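You operate a simulated robot arm through the tools that you are given. There is no shell and no other tool. Be economical: measure what you need, move in short steps, check, and stop when the job is done.

Carry out the task below with a simulated robot arm. There is one attempt and no reset: what you move stays moved.

TASK
Turn the stroke knob to 6.
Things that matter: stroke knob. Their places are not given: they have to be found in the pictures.

It is judged by the outcome, as a careful person would: the job done as asked, and still so three seconds after it is handed in. It fails if anything else is knocked over, pushed out of place, dropped, spilled or broken.

THE ROBOT
A 6-joint arm with a two-finger parallel gripper, fixed in place. Base frame: the origin is at the foot of the arm, x ahead of it, y to its left, z up. Lengths are in mm, angles in rad, forces in N, time in s.
Its first joint turns from -1.222 to 1.222 rad. Payload 1.9 kg.
Tool frame: the origin (TCP) lies between the finger pads and is the grasp point; the fingertips stand 23 mm ahead of it; z points along the fingers, y is the line along which they close. The gripper opens to 94 mm. The fingers are 38 mm wide and 10 mm thick; the gripper's body (54 by 96 mm) begins 39 mm behind the TCP.
Orientation is told as [roll, pitch, yaw] about the base's x, y, z axes, in that order, counted from this pose: with the fingers straight down and closing along the base's y, the tool's x points along the base's -x, its y along +y and its z along -z.

THE INTERFACE
- The arm moves only by the tool step_arm. Its argument "targets" is a list of rows, each an object of numbers (a shift or turn left out is 0, a gripper value left out holds the last): "x", "y", "z": the shift along the base's x, y, z in cm; "rx", "ry", "rz": the turn, a rotation vector about the base's x, y, z in rad; "fingers": the finger opening in cm, from 0 to 9.4. In form: [{"x": .., "y": .., "z": .., "rx": .., "ry": .., "rz": .., "fingers": ..}, ...]. A call has 1 to 20 rows; each row shifts and turns the commanded pose from where the row before left it. A row lasts 0.2 s, in which the tool goes at most 50 mm and 0.15 rad; a call with a longer step from one row to the next is refused whole, and so is a gripper value outside its range. A pose out of reach is approached as far as the arm can. The call stops where the force on the tool passes 40 N (or 10 N more than at its start, if that is more) or the arm is blocked; 0.2 s more then pass. The fingers move at their own pace (about 108 mm/s each) and stop on an object; they squeeze with about 38 N. The grip force told is the motor's: it shows also when the fingers shut on nothing. Time passes only in rows, and 0.2 s behind the last, so rows that do not move let the fingers close. It gives the time, the measured TCP pose, the force on the tool (base axes), the opening and the grip force at its end, in the units of the frame above (readings bear some noise), and new pictures: "show" is both (left out), scene, wrist or none.
- Cameras (640 x 400 px; columns grow to the right, rows downward): "scene" is fixed at [47.8, 299.6, 451]; the picture's right is [-0.86, -0.52, 0.00], its down [-0.17, 0.28, -0.95] and it looks along [0.49, -0.81, -0.33] (base axes); focal length 254 px, centre (320, 200). "wrist" rides on the gripper at [-39, 0, -44] in the tool frame; the picture's right is [0.00, -1.00, 0.00], its down [0.97, 0.00, -0.24] and it looks along [0.24, 0.00, 0.97] (tool axes); focal length 218 px, centre (320, 200).
- point_at(camera, pixels): for up to 12 pixels [column, row] of the newest picture of that camera ("zoom" is the newest enlarged one), the place [x, y, z] in the base frame of the surface seen there, good to about 2 mm. No time passes.
- zoom(camera, box): a new picture of the part [left, top, right, bottom] of that camera's present view, enlarged. No time passes.
- sign_off(): hands the job in; it is judged then, once.

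Work in short steps. Measure before you move; look again where a grasp or a placing could have gone wrong, and mend it. You have 60 turns and 120 pictures in all, those below and enlarged ones among them. Open the gripper and draw the arm clear of the work before you hand the job in, unless the task says otherwise; then end with one line.

The tools are called after "Emit:" by a JSON object that holds its "op" and its "data". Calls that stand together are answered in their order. step_arm: Moves the arm, as the interface text tells. Its arguments: {"type":"object","properties":{"targets":{"type":"array","items":{"type":"object","properties":{"x":{"type":"number"},"y":{"type":"number"},"z":{"type":"number"},"rx":{"type":"number"},"ry":{"type":"number"},"rz":{"type":"number"},"fingers":{"type":"number"}}}},"show":{"type":"string","enum":["both","scene","wrist","none"]}},"required":["targets"]} The other tools are called the same way: point_at (camera, pixels) gives the place of the surface under pixels of a picture; zoom (camera, box) takes an enlarged picture of a part of a camera's view; sign_off () hands the job in.

At the start:

```text
t: 0.0
tool_pos: [209.6, -85.4, 420.2]
orientation: [0.002, -0.003, -0.002]
force: [-0.5, 1.1, -0.1]
finger_gap: 94.1
gripper_force: 0.0
```

scene: 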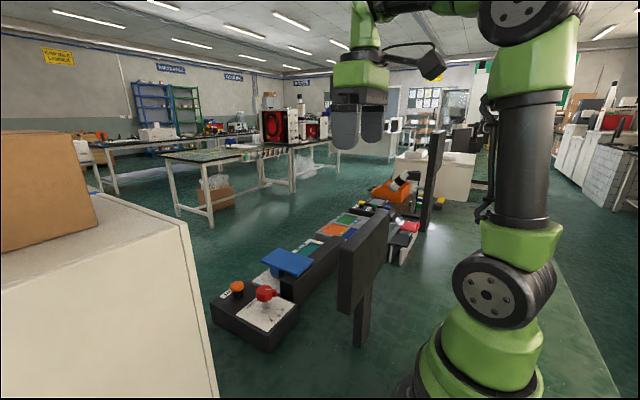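
wrist: 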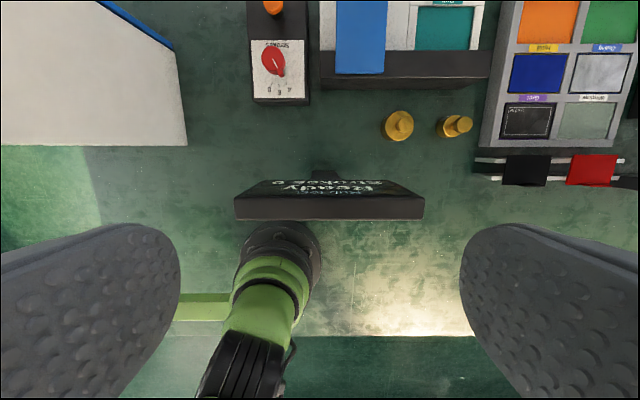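

The knob is at about (273,62) in the wrist view and (265,293) in the scene. I zoom on both.

Emit:
{"op": "zoom", "data": {"camera": "wrist", "box": [240, 0, 320, 110]}}

Emit:
{"op": "zoom", "data": {"camera": "scene", "box": [200, 230, 400, 360]}}

Emit:
{"op": "point_at", "data": {"camera": "wrist", "pixels": [[270, 52], [274, 62], [280, 72], [255, 42], [303, 42], [255, 97], [305, 97], [273, 8], [320, 190], [360, 40], [250, 5], [310, 5]]}}

```text
3.64 times, centred on (280, 55) of wrist
```

zoom: 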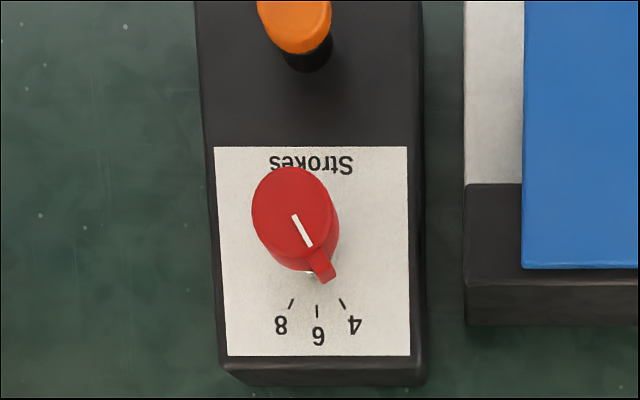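

```text
3.08 times, centred on (300, 295) of scene
```

zoom: 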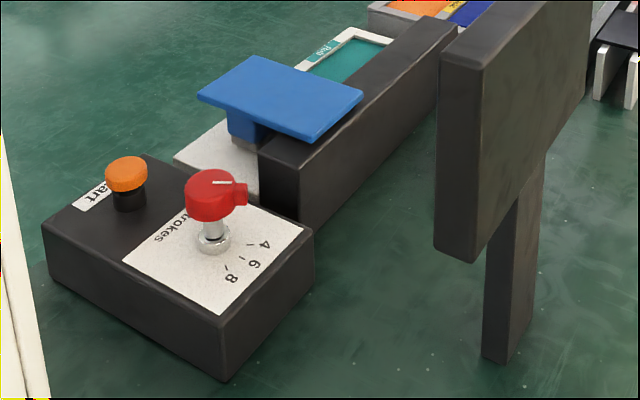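

```text
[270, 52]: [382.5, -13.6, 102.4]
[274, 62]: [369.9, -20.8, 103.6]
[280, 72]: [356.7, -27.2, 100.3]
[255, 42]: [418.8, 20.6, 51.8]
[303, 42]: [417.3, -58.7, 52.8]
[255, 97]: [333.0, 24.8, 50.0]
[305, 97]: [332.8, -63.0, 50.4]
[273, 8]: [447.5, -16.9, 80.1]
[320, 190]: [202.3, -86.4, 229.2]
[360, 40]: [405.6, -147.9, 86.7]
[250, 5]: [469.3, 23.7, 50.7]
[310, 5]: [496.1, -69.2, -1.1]
```

The knob pointer is toward 4. I measure the knob and the tick marks precisely.

Emit:
{"op": "point_at", "data": {"camera": "zoom", "pixels": [[188, 195], [210, 180], [233, 183], [215, 183], [240, 197], [210, 248], [226, 243], [236, 254], [226, 268], [126, 172], [285, 90], [460, 60]]}}

Emit:
{"op": "zoom", "data": {"camera": "wrist", "box": [245, 30, 315, 105]}}

```text
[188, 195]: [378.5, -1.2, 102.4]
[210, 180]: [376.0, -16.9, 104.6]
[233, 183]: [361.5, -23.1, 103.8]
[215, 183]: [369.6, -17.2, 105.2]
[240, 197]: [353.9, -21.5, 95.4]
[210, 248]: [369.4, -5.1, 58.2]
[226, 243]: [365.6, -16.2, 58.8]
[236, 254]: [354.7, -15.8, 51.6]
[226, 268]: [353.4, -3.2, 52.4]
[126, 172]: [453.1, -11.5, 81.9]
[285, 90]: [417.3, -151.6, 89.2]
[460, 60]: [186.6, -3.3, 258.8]
```

```text
5.33 times, centred on (280, 68) of wrist
```

zoom: 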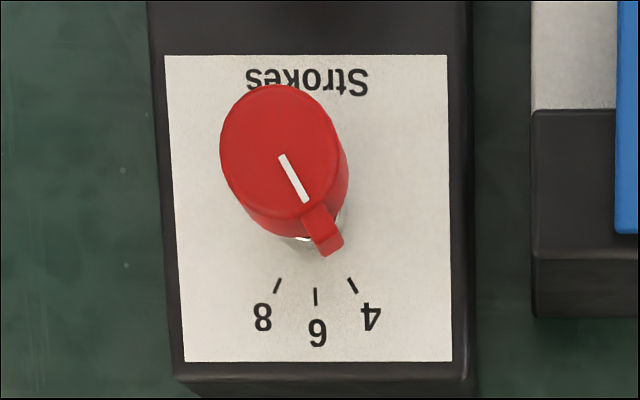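

Emit:
{"op": "point_at", "data": {"camera": "zoom", "pixels": [[278, 285], [315, 296], [353, 286], [282, 157], [305, 201], [222, 140], [325, 125], [275, 88], [331, 252], [314, 212], [166, 57], [452, 360]]}}

```text
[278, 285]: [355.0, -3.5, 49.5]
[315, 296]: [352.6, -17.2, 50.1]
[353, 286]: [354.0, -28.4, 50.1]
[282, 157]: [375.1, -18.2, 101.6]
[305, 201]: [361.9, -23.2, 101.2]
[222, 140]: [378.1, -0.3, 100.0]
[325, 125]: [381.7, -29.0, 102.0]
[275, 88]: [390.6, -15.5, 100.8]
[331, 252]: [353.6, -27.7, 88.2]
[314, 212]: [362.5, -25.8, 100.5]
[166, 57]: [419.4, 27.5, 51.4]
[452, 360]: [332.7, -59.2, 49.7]
```

Knob axis is at about (375,-16), cap top z≈102, radius ≈15.5, with the pointer about 29° on the 4 side. The 6 is straight along -x, so the turn is about -0.5 rad. I move above the knob at height with yaw +0.5.

Emit:
{"op": "step_arm", "data": {"targets": [{"x": 4.13, "y": 1.73, "rz": 0.125, "fingers": 6.0}, {"x": 4.13, "y": 1.73, "rz": 0.125}, {"x": 4.13, "y": 1.73, "rz": 0.125}, {"x": 4.13, "y": 1.73, "rz": 0.125}, {"z": -4}, {"z": -4}, {"z": -4}, {}]}}

```text
t: 1.8
tool_pos: [358.3, -12.0, 284.1]
orientation: [0.004, -0.001, 0.498]
force: [0.7, 0.6, 0.4]
finger_gap: 59.8
gripper_force: 0.0
out of reach, approached as far as the arm can: row 4
```

scene: 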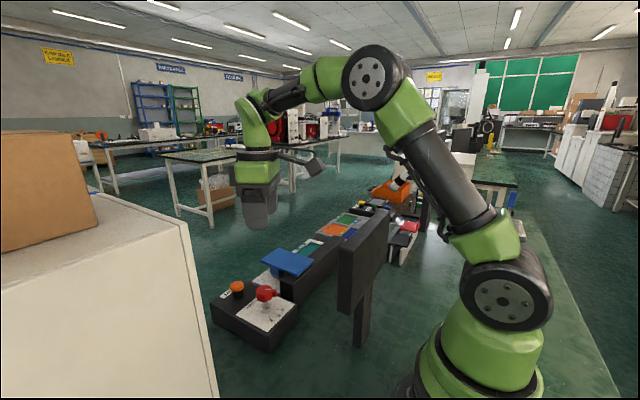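
wrist: 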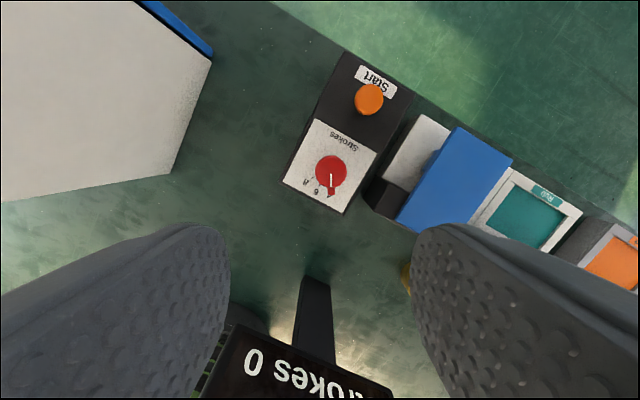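

The TCP is at (358,-12,284) and the knob is at (331,172) in the wrist view. I measure it again from closer.

Emit:
{"op": "zoom", "data": {"camera": "wrist", "box": [270, 110, 400, 220]}}

Emit:
{"op": "point_at", "data": {"camera": "wrist", "pixels": [[318, 170], [345, 170], [331, 157], [331, 178], [331, 194], [306, 182], [317, 191], [369, 95], [440, 180], [385, 350], [320, 330], [180, 160]]}}

```text
3.64 times, centred on (335, 165) of wrist
```

zoom: 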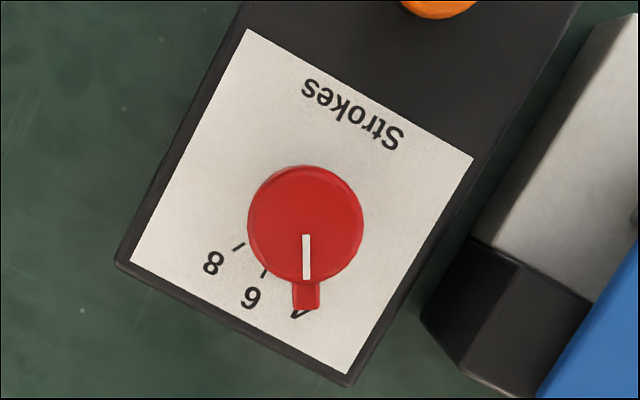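

```text
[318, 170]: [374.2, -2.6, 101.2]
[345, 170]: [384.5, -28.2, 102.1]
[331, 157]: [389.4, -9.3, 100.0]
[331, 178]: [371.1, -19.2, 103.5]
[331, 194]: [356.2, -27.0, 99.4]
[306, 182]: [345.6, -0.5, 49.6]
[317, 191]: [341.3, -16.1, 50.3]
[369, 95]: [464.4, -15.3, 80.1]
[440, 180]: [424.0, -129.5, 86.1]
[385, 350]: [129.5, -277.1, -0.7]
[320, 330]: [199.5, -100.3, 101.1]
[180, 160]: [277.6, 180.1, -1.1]
```

Knob centre is about (376.5,-16). I correct the position and descend partway.

Emit:
{"op": "step_arm", "data": {"targets": [{"z": -4}, {"z": -4}, {"z": -3}, {}, {}]}}

```text
t: 3.0
tool_pos: [361.5, -9.0, 171.4]
orientation: [0.002, -0.002, 0.499]
force: [-0.4, 0.2, -0.6]
finger_gap: 60.2
gripper_force: 0.1
```

scene: 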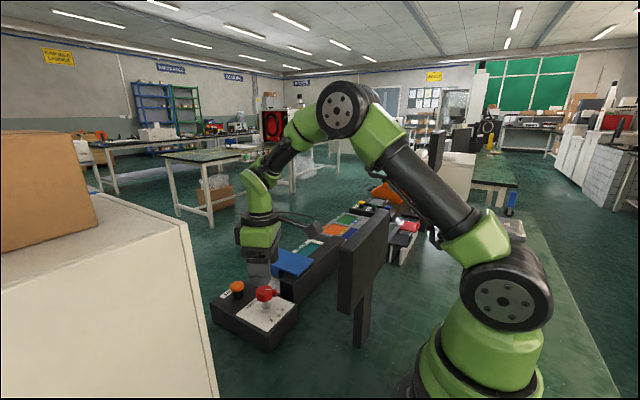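
wrist: 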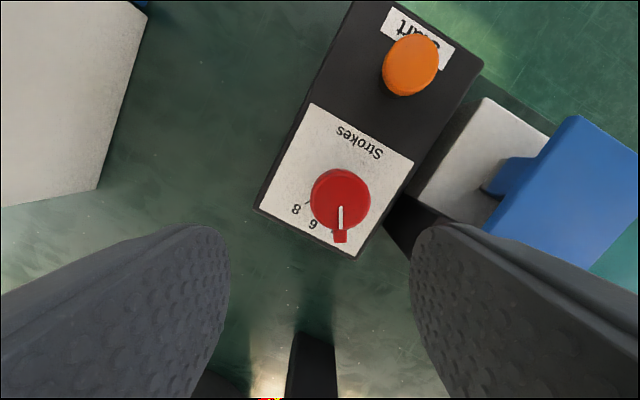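

Knob at (341,198), the blue lever at about (520,180). I check the clearance to the lever and box for the right finger.

Emit:
{"op": "point_at", "data": {"camera": "wrist", "pixels": [[512, 160], [488, 230], [485, 102], [420, 190], [390, 210], [311, 200], [370, 200], [341, 170], [341, 225], [341, 238], [307, 204], [490, 190]]}}

```text
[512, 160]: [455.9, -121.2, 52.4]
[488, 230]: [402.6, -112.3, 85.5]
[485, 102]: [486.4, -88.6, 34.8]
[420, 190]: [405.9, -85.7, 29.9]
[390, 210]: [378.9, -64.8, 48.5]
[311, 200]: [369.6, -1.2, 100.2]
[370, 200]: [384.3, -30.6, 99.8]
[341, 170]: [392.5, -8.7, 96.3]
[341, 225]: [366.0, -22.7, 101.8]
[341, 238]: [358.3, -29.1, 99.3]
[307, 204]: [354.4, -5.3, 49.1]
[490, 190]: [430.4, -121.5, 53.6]
```

There is plenty of clearance. I centre over (377,-16) and check before lowering.

Emit:
{"op": "step_arm", "data": {"targets": [{"x": 1.55, "y": -0.7}, {"z": -3}, {}, {}]}}

```text
t: 4.0
tool_pos: [377.1, -16.2, 144.1]
orientation: [0.003, -0.002, 0.5]
force: [0.2, -0.2, -0.1]
finger_gap: 59.9
gripper_force: 0.3
```

scene: 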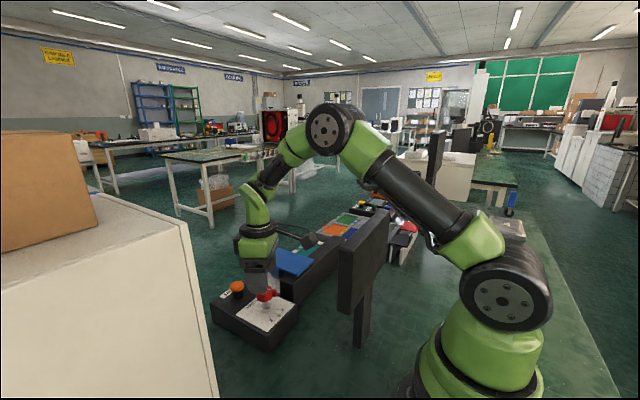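
wrist: 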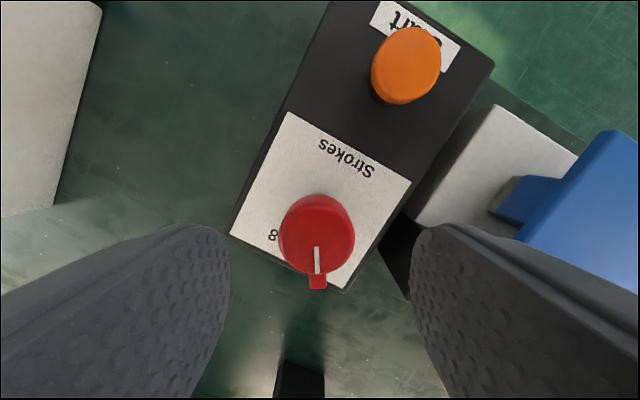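

The knob is centred (317,235) between the fingers. I lower to TCP z≈99 and then close gently.

Emit:
{"op": "step_arm", "data": {"targets": [{"z": -2.5}, {"z": -2}, {}, {"fingers": 4.0}, {}]}}

Emit:
{"op": "step_arm", "data": {"targets": [{"fingers": 2.8}, {}, {}]}}

```text
t: 5.2
tool_pos: [375.3, -16.0, 99.1]
orientation: [0.001, -0.002, 0.499]
force: [0.3, -0.5, 0.2]
finger_gap: 40.0
gripper_force: 0.1
```

scene: 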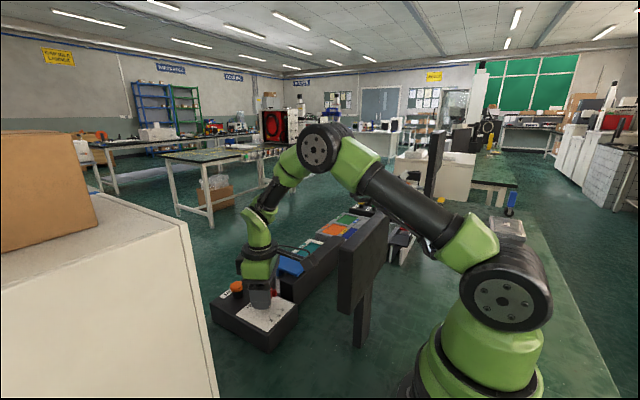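
wrist: 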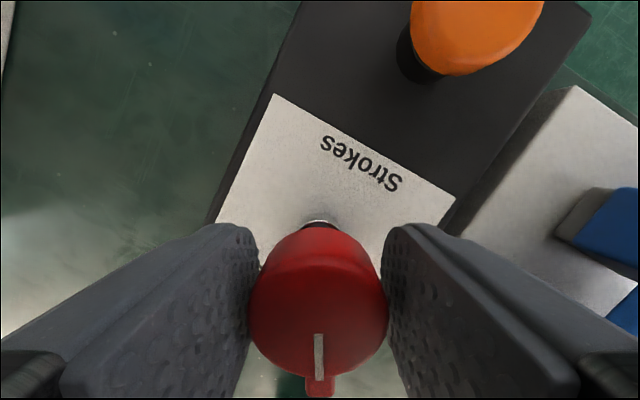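

```text
t: 6.0
tool_pos: [376.3, -14.8, 99.9]
orientation: [0.002, -0.001, 0.499]
force: [-5.3, 9.3, 1.6]
finger_gap: 33.9
gripper_force: 45.2
```

scene: 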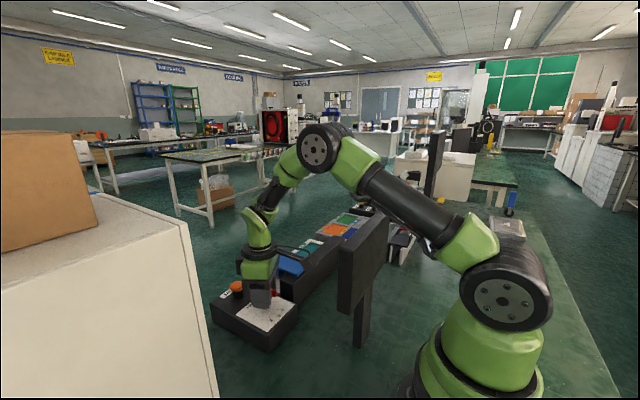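
wrist: 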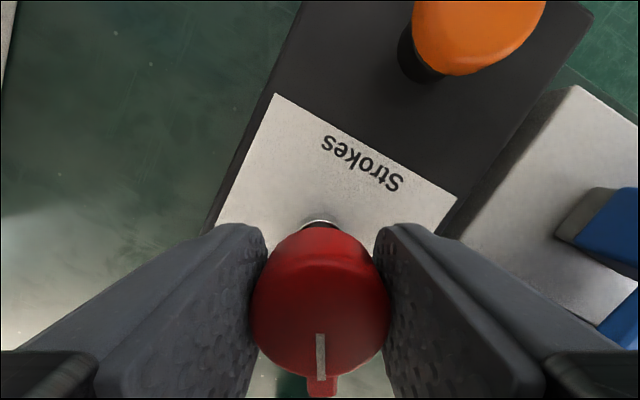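

The knob is gripped (33.9 mm, ~10 N side force). I relieve it by 1 mm in y and turn -0.5 rad.

Emit:
{"op": "step_arm", "data": {"targets": [{"y": 0.1}, {"rz": -0.1}, {"rz": -0.1}, {"rz": -0.1}, {"rz": -0.1}, {"rz": -0.1}, {}, {}]}}

```text
t: 7.3
tool_pos: [376.3, -15.0, 98.1]
orientation: [0.003, -0.001, 0.078]
force: [3.2, 2.2, -2.7]
finger_gap: 33.8
gripper_force: 45.3
stopped in row 6: the force on the tool passed its limit (the readings are from after the stop); the commanded pose is now the measured one
```

scene: 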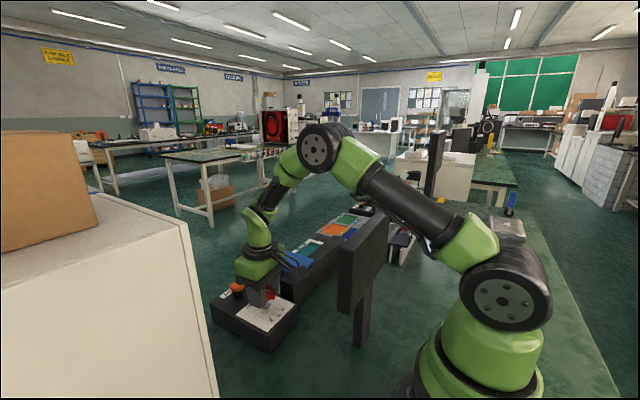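
wrist: 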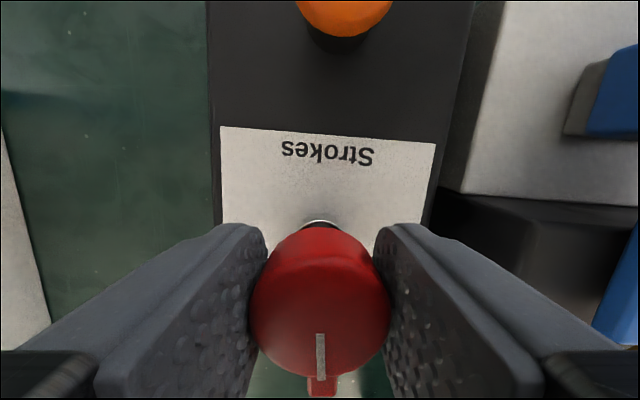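

The knob turns with the gripper; yaw is 0.078 and the stop was a force spike. I finish the remainder slowly.

Emit:
{"op": "step_arm", "data": {"targets": [{"rz": -0.03}, {"rz": -0.03}, {"rz": -0.02}, {}, {}]}}

```text
t: 8.5
tool_pos: [375.2, -15.3, 99.8]
orientation: [0.003, -0.002, -0.003]
force: [4.9, -4.6, -3.9]
finger_gap: 33.5
gripper_force: 45.2
```

scene: 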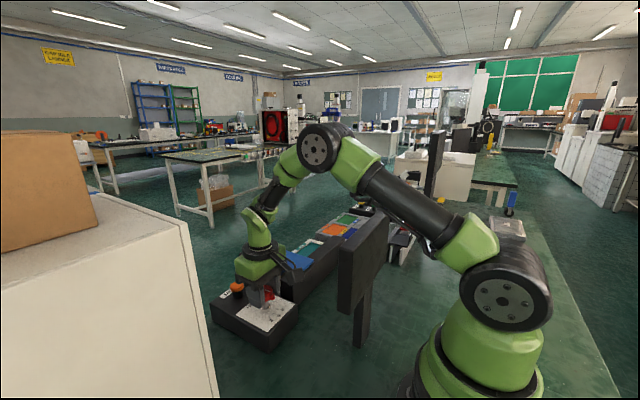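
wrist: 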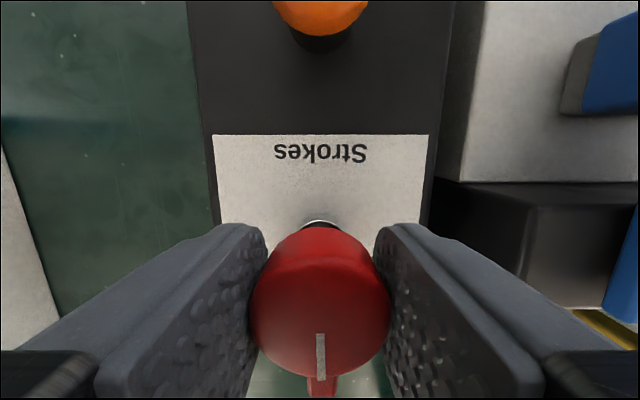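

Yaw is about 0 and the panel looks square with the pointer. I open the fingers, rise straight up, and look.

Emit:
{"op": "step_arm", "data": {"targets": [{"fingers": 4.2}, {"fingers": 6}, {}, {"z": 3}, {"z": 3}, {"z": 4}, {"z": 4}, {}, {}]}}

Emit:
{"op": "zoom", "data": {"camera": "wrist", "box": [240, 100, 400, 260]}}

Emit:
{"op": "zoom", "data": {"camera": "scene", "box": [200, 250, 330, 360]}}

```text
t: 10.5
tool_pos: [375.4, -14.7, 239.1]
orientation: [0.003, -0.002, -0.001]
force: [0.2, 0.3, -0.1]
finger_gap: 60.2
gripper_force: 0.1
```

scene: 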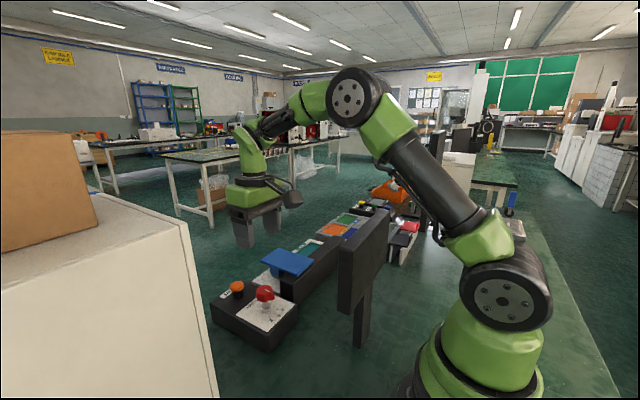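
wrist: 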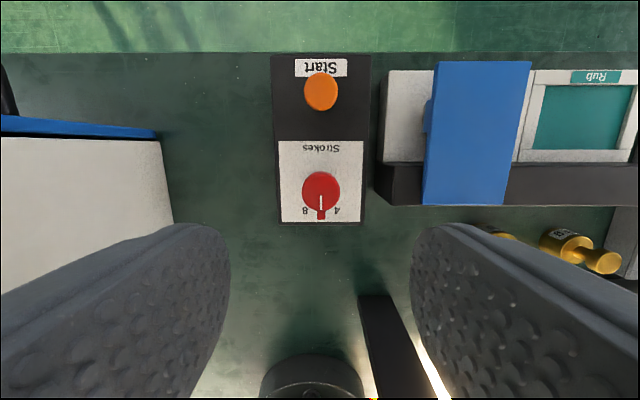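

```text
2.50 times, centred on (320, 180) of wrist
```

zoom: 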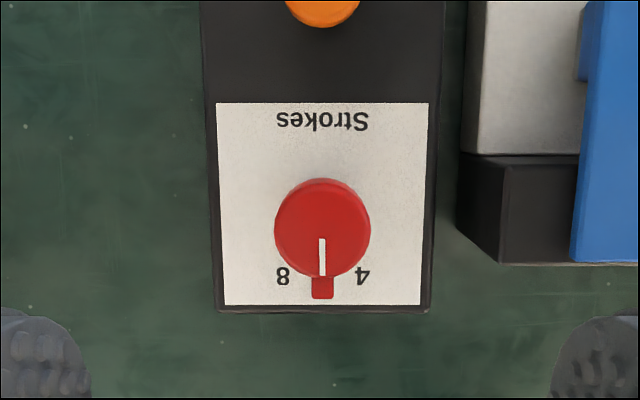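

```text
3.64 times, centred on (265, 305) of scene
```

zoom: 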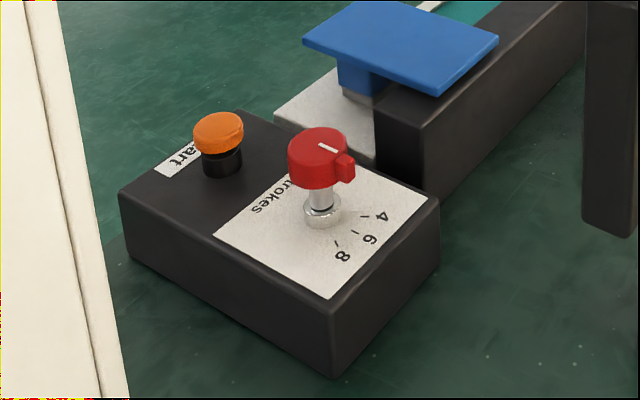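

The pointer is at (321,298) in the zoom, midway between 8 and 4, so on 6. I check its angle and that the panel has not shifted.

Emit:
{"op": "point_at", "data": {"camera": "wrist", "pixels": [[321, 197], [321, 208], [321, 217], [320, 172], [303, 192], [339, 192], [280, 142], [363, 142], [363, 221], [281, 221], [305, 210], [337, 210]]}}

```text
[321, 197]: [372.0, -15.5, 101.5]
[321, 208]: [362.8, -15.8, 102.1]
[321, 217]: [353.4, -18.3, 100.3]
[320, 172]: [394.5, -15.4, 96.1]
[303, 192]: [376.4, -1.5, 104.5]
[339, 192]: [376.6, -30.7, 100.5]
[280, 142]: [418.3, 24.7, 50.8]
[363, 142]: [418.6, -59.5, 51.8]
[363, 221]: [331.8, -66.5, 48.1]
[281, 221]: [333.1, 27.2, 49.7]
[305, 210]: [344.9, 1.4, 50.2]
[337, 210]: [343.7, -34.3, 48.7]
```

The pointer lies along -x through the 6 mark (y ≈ -16.5) within about 3°. The panel hasn't moved and the arm is clear, so I hand in.

Emit:
{"op": "sign_off", "data": {}}

```text
The job is handed in.
```

The stroke knob now points to 6, within about 3°; the panel stayed in place, and the gripper is open and clear of the work.
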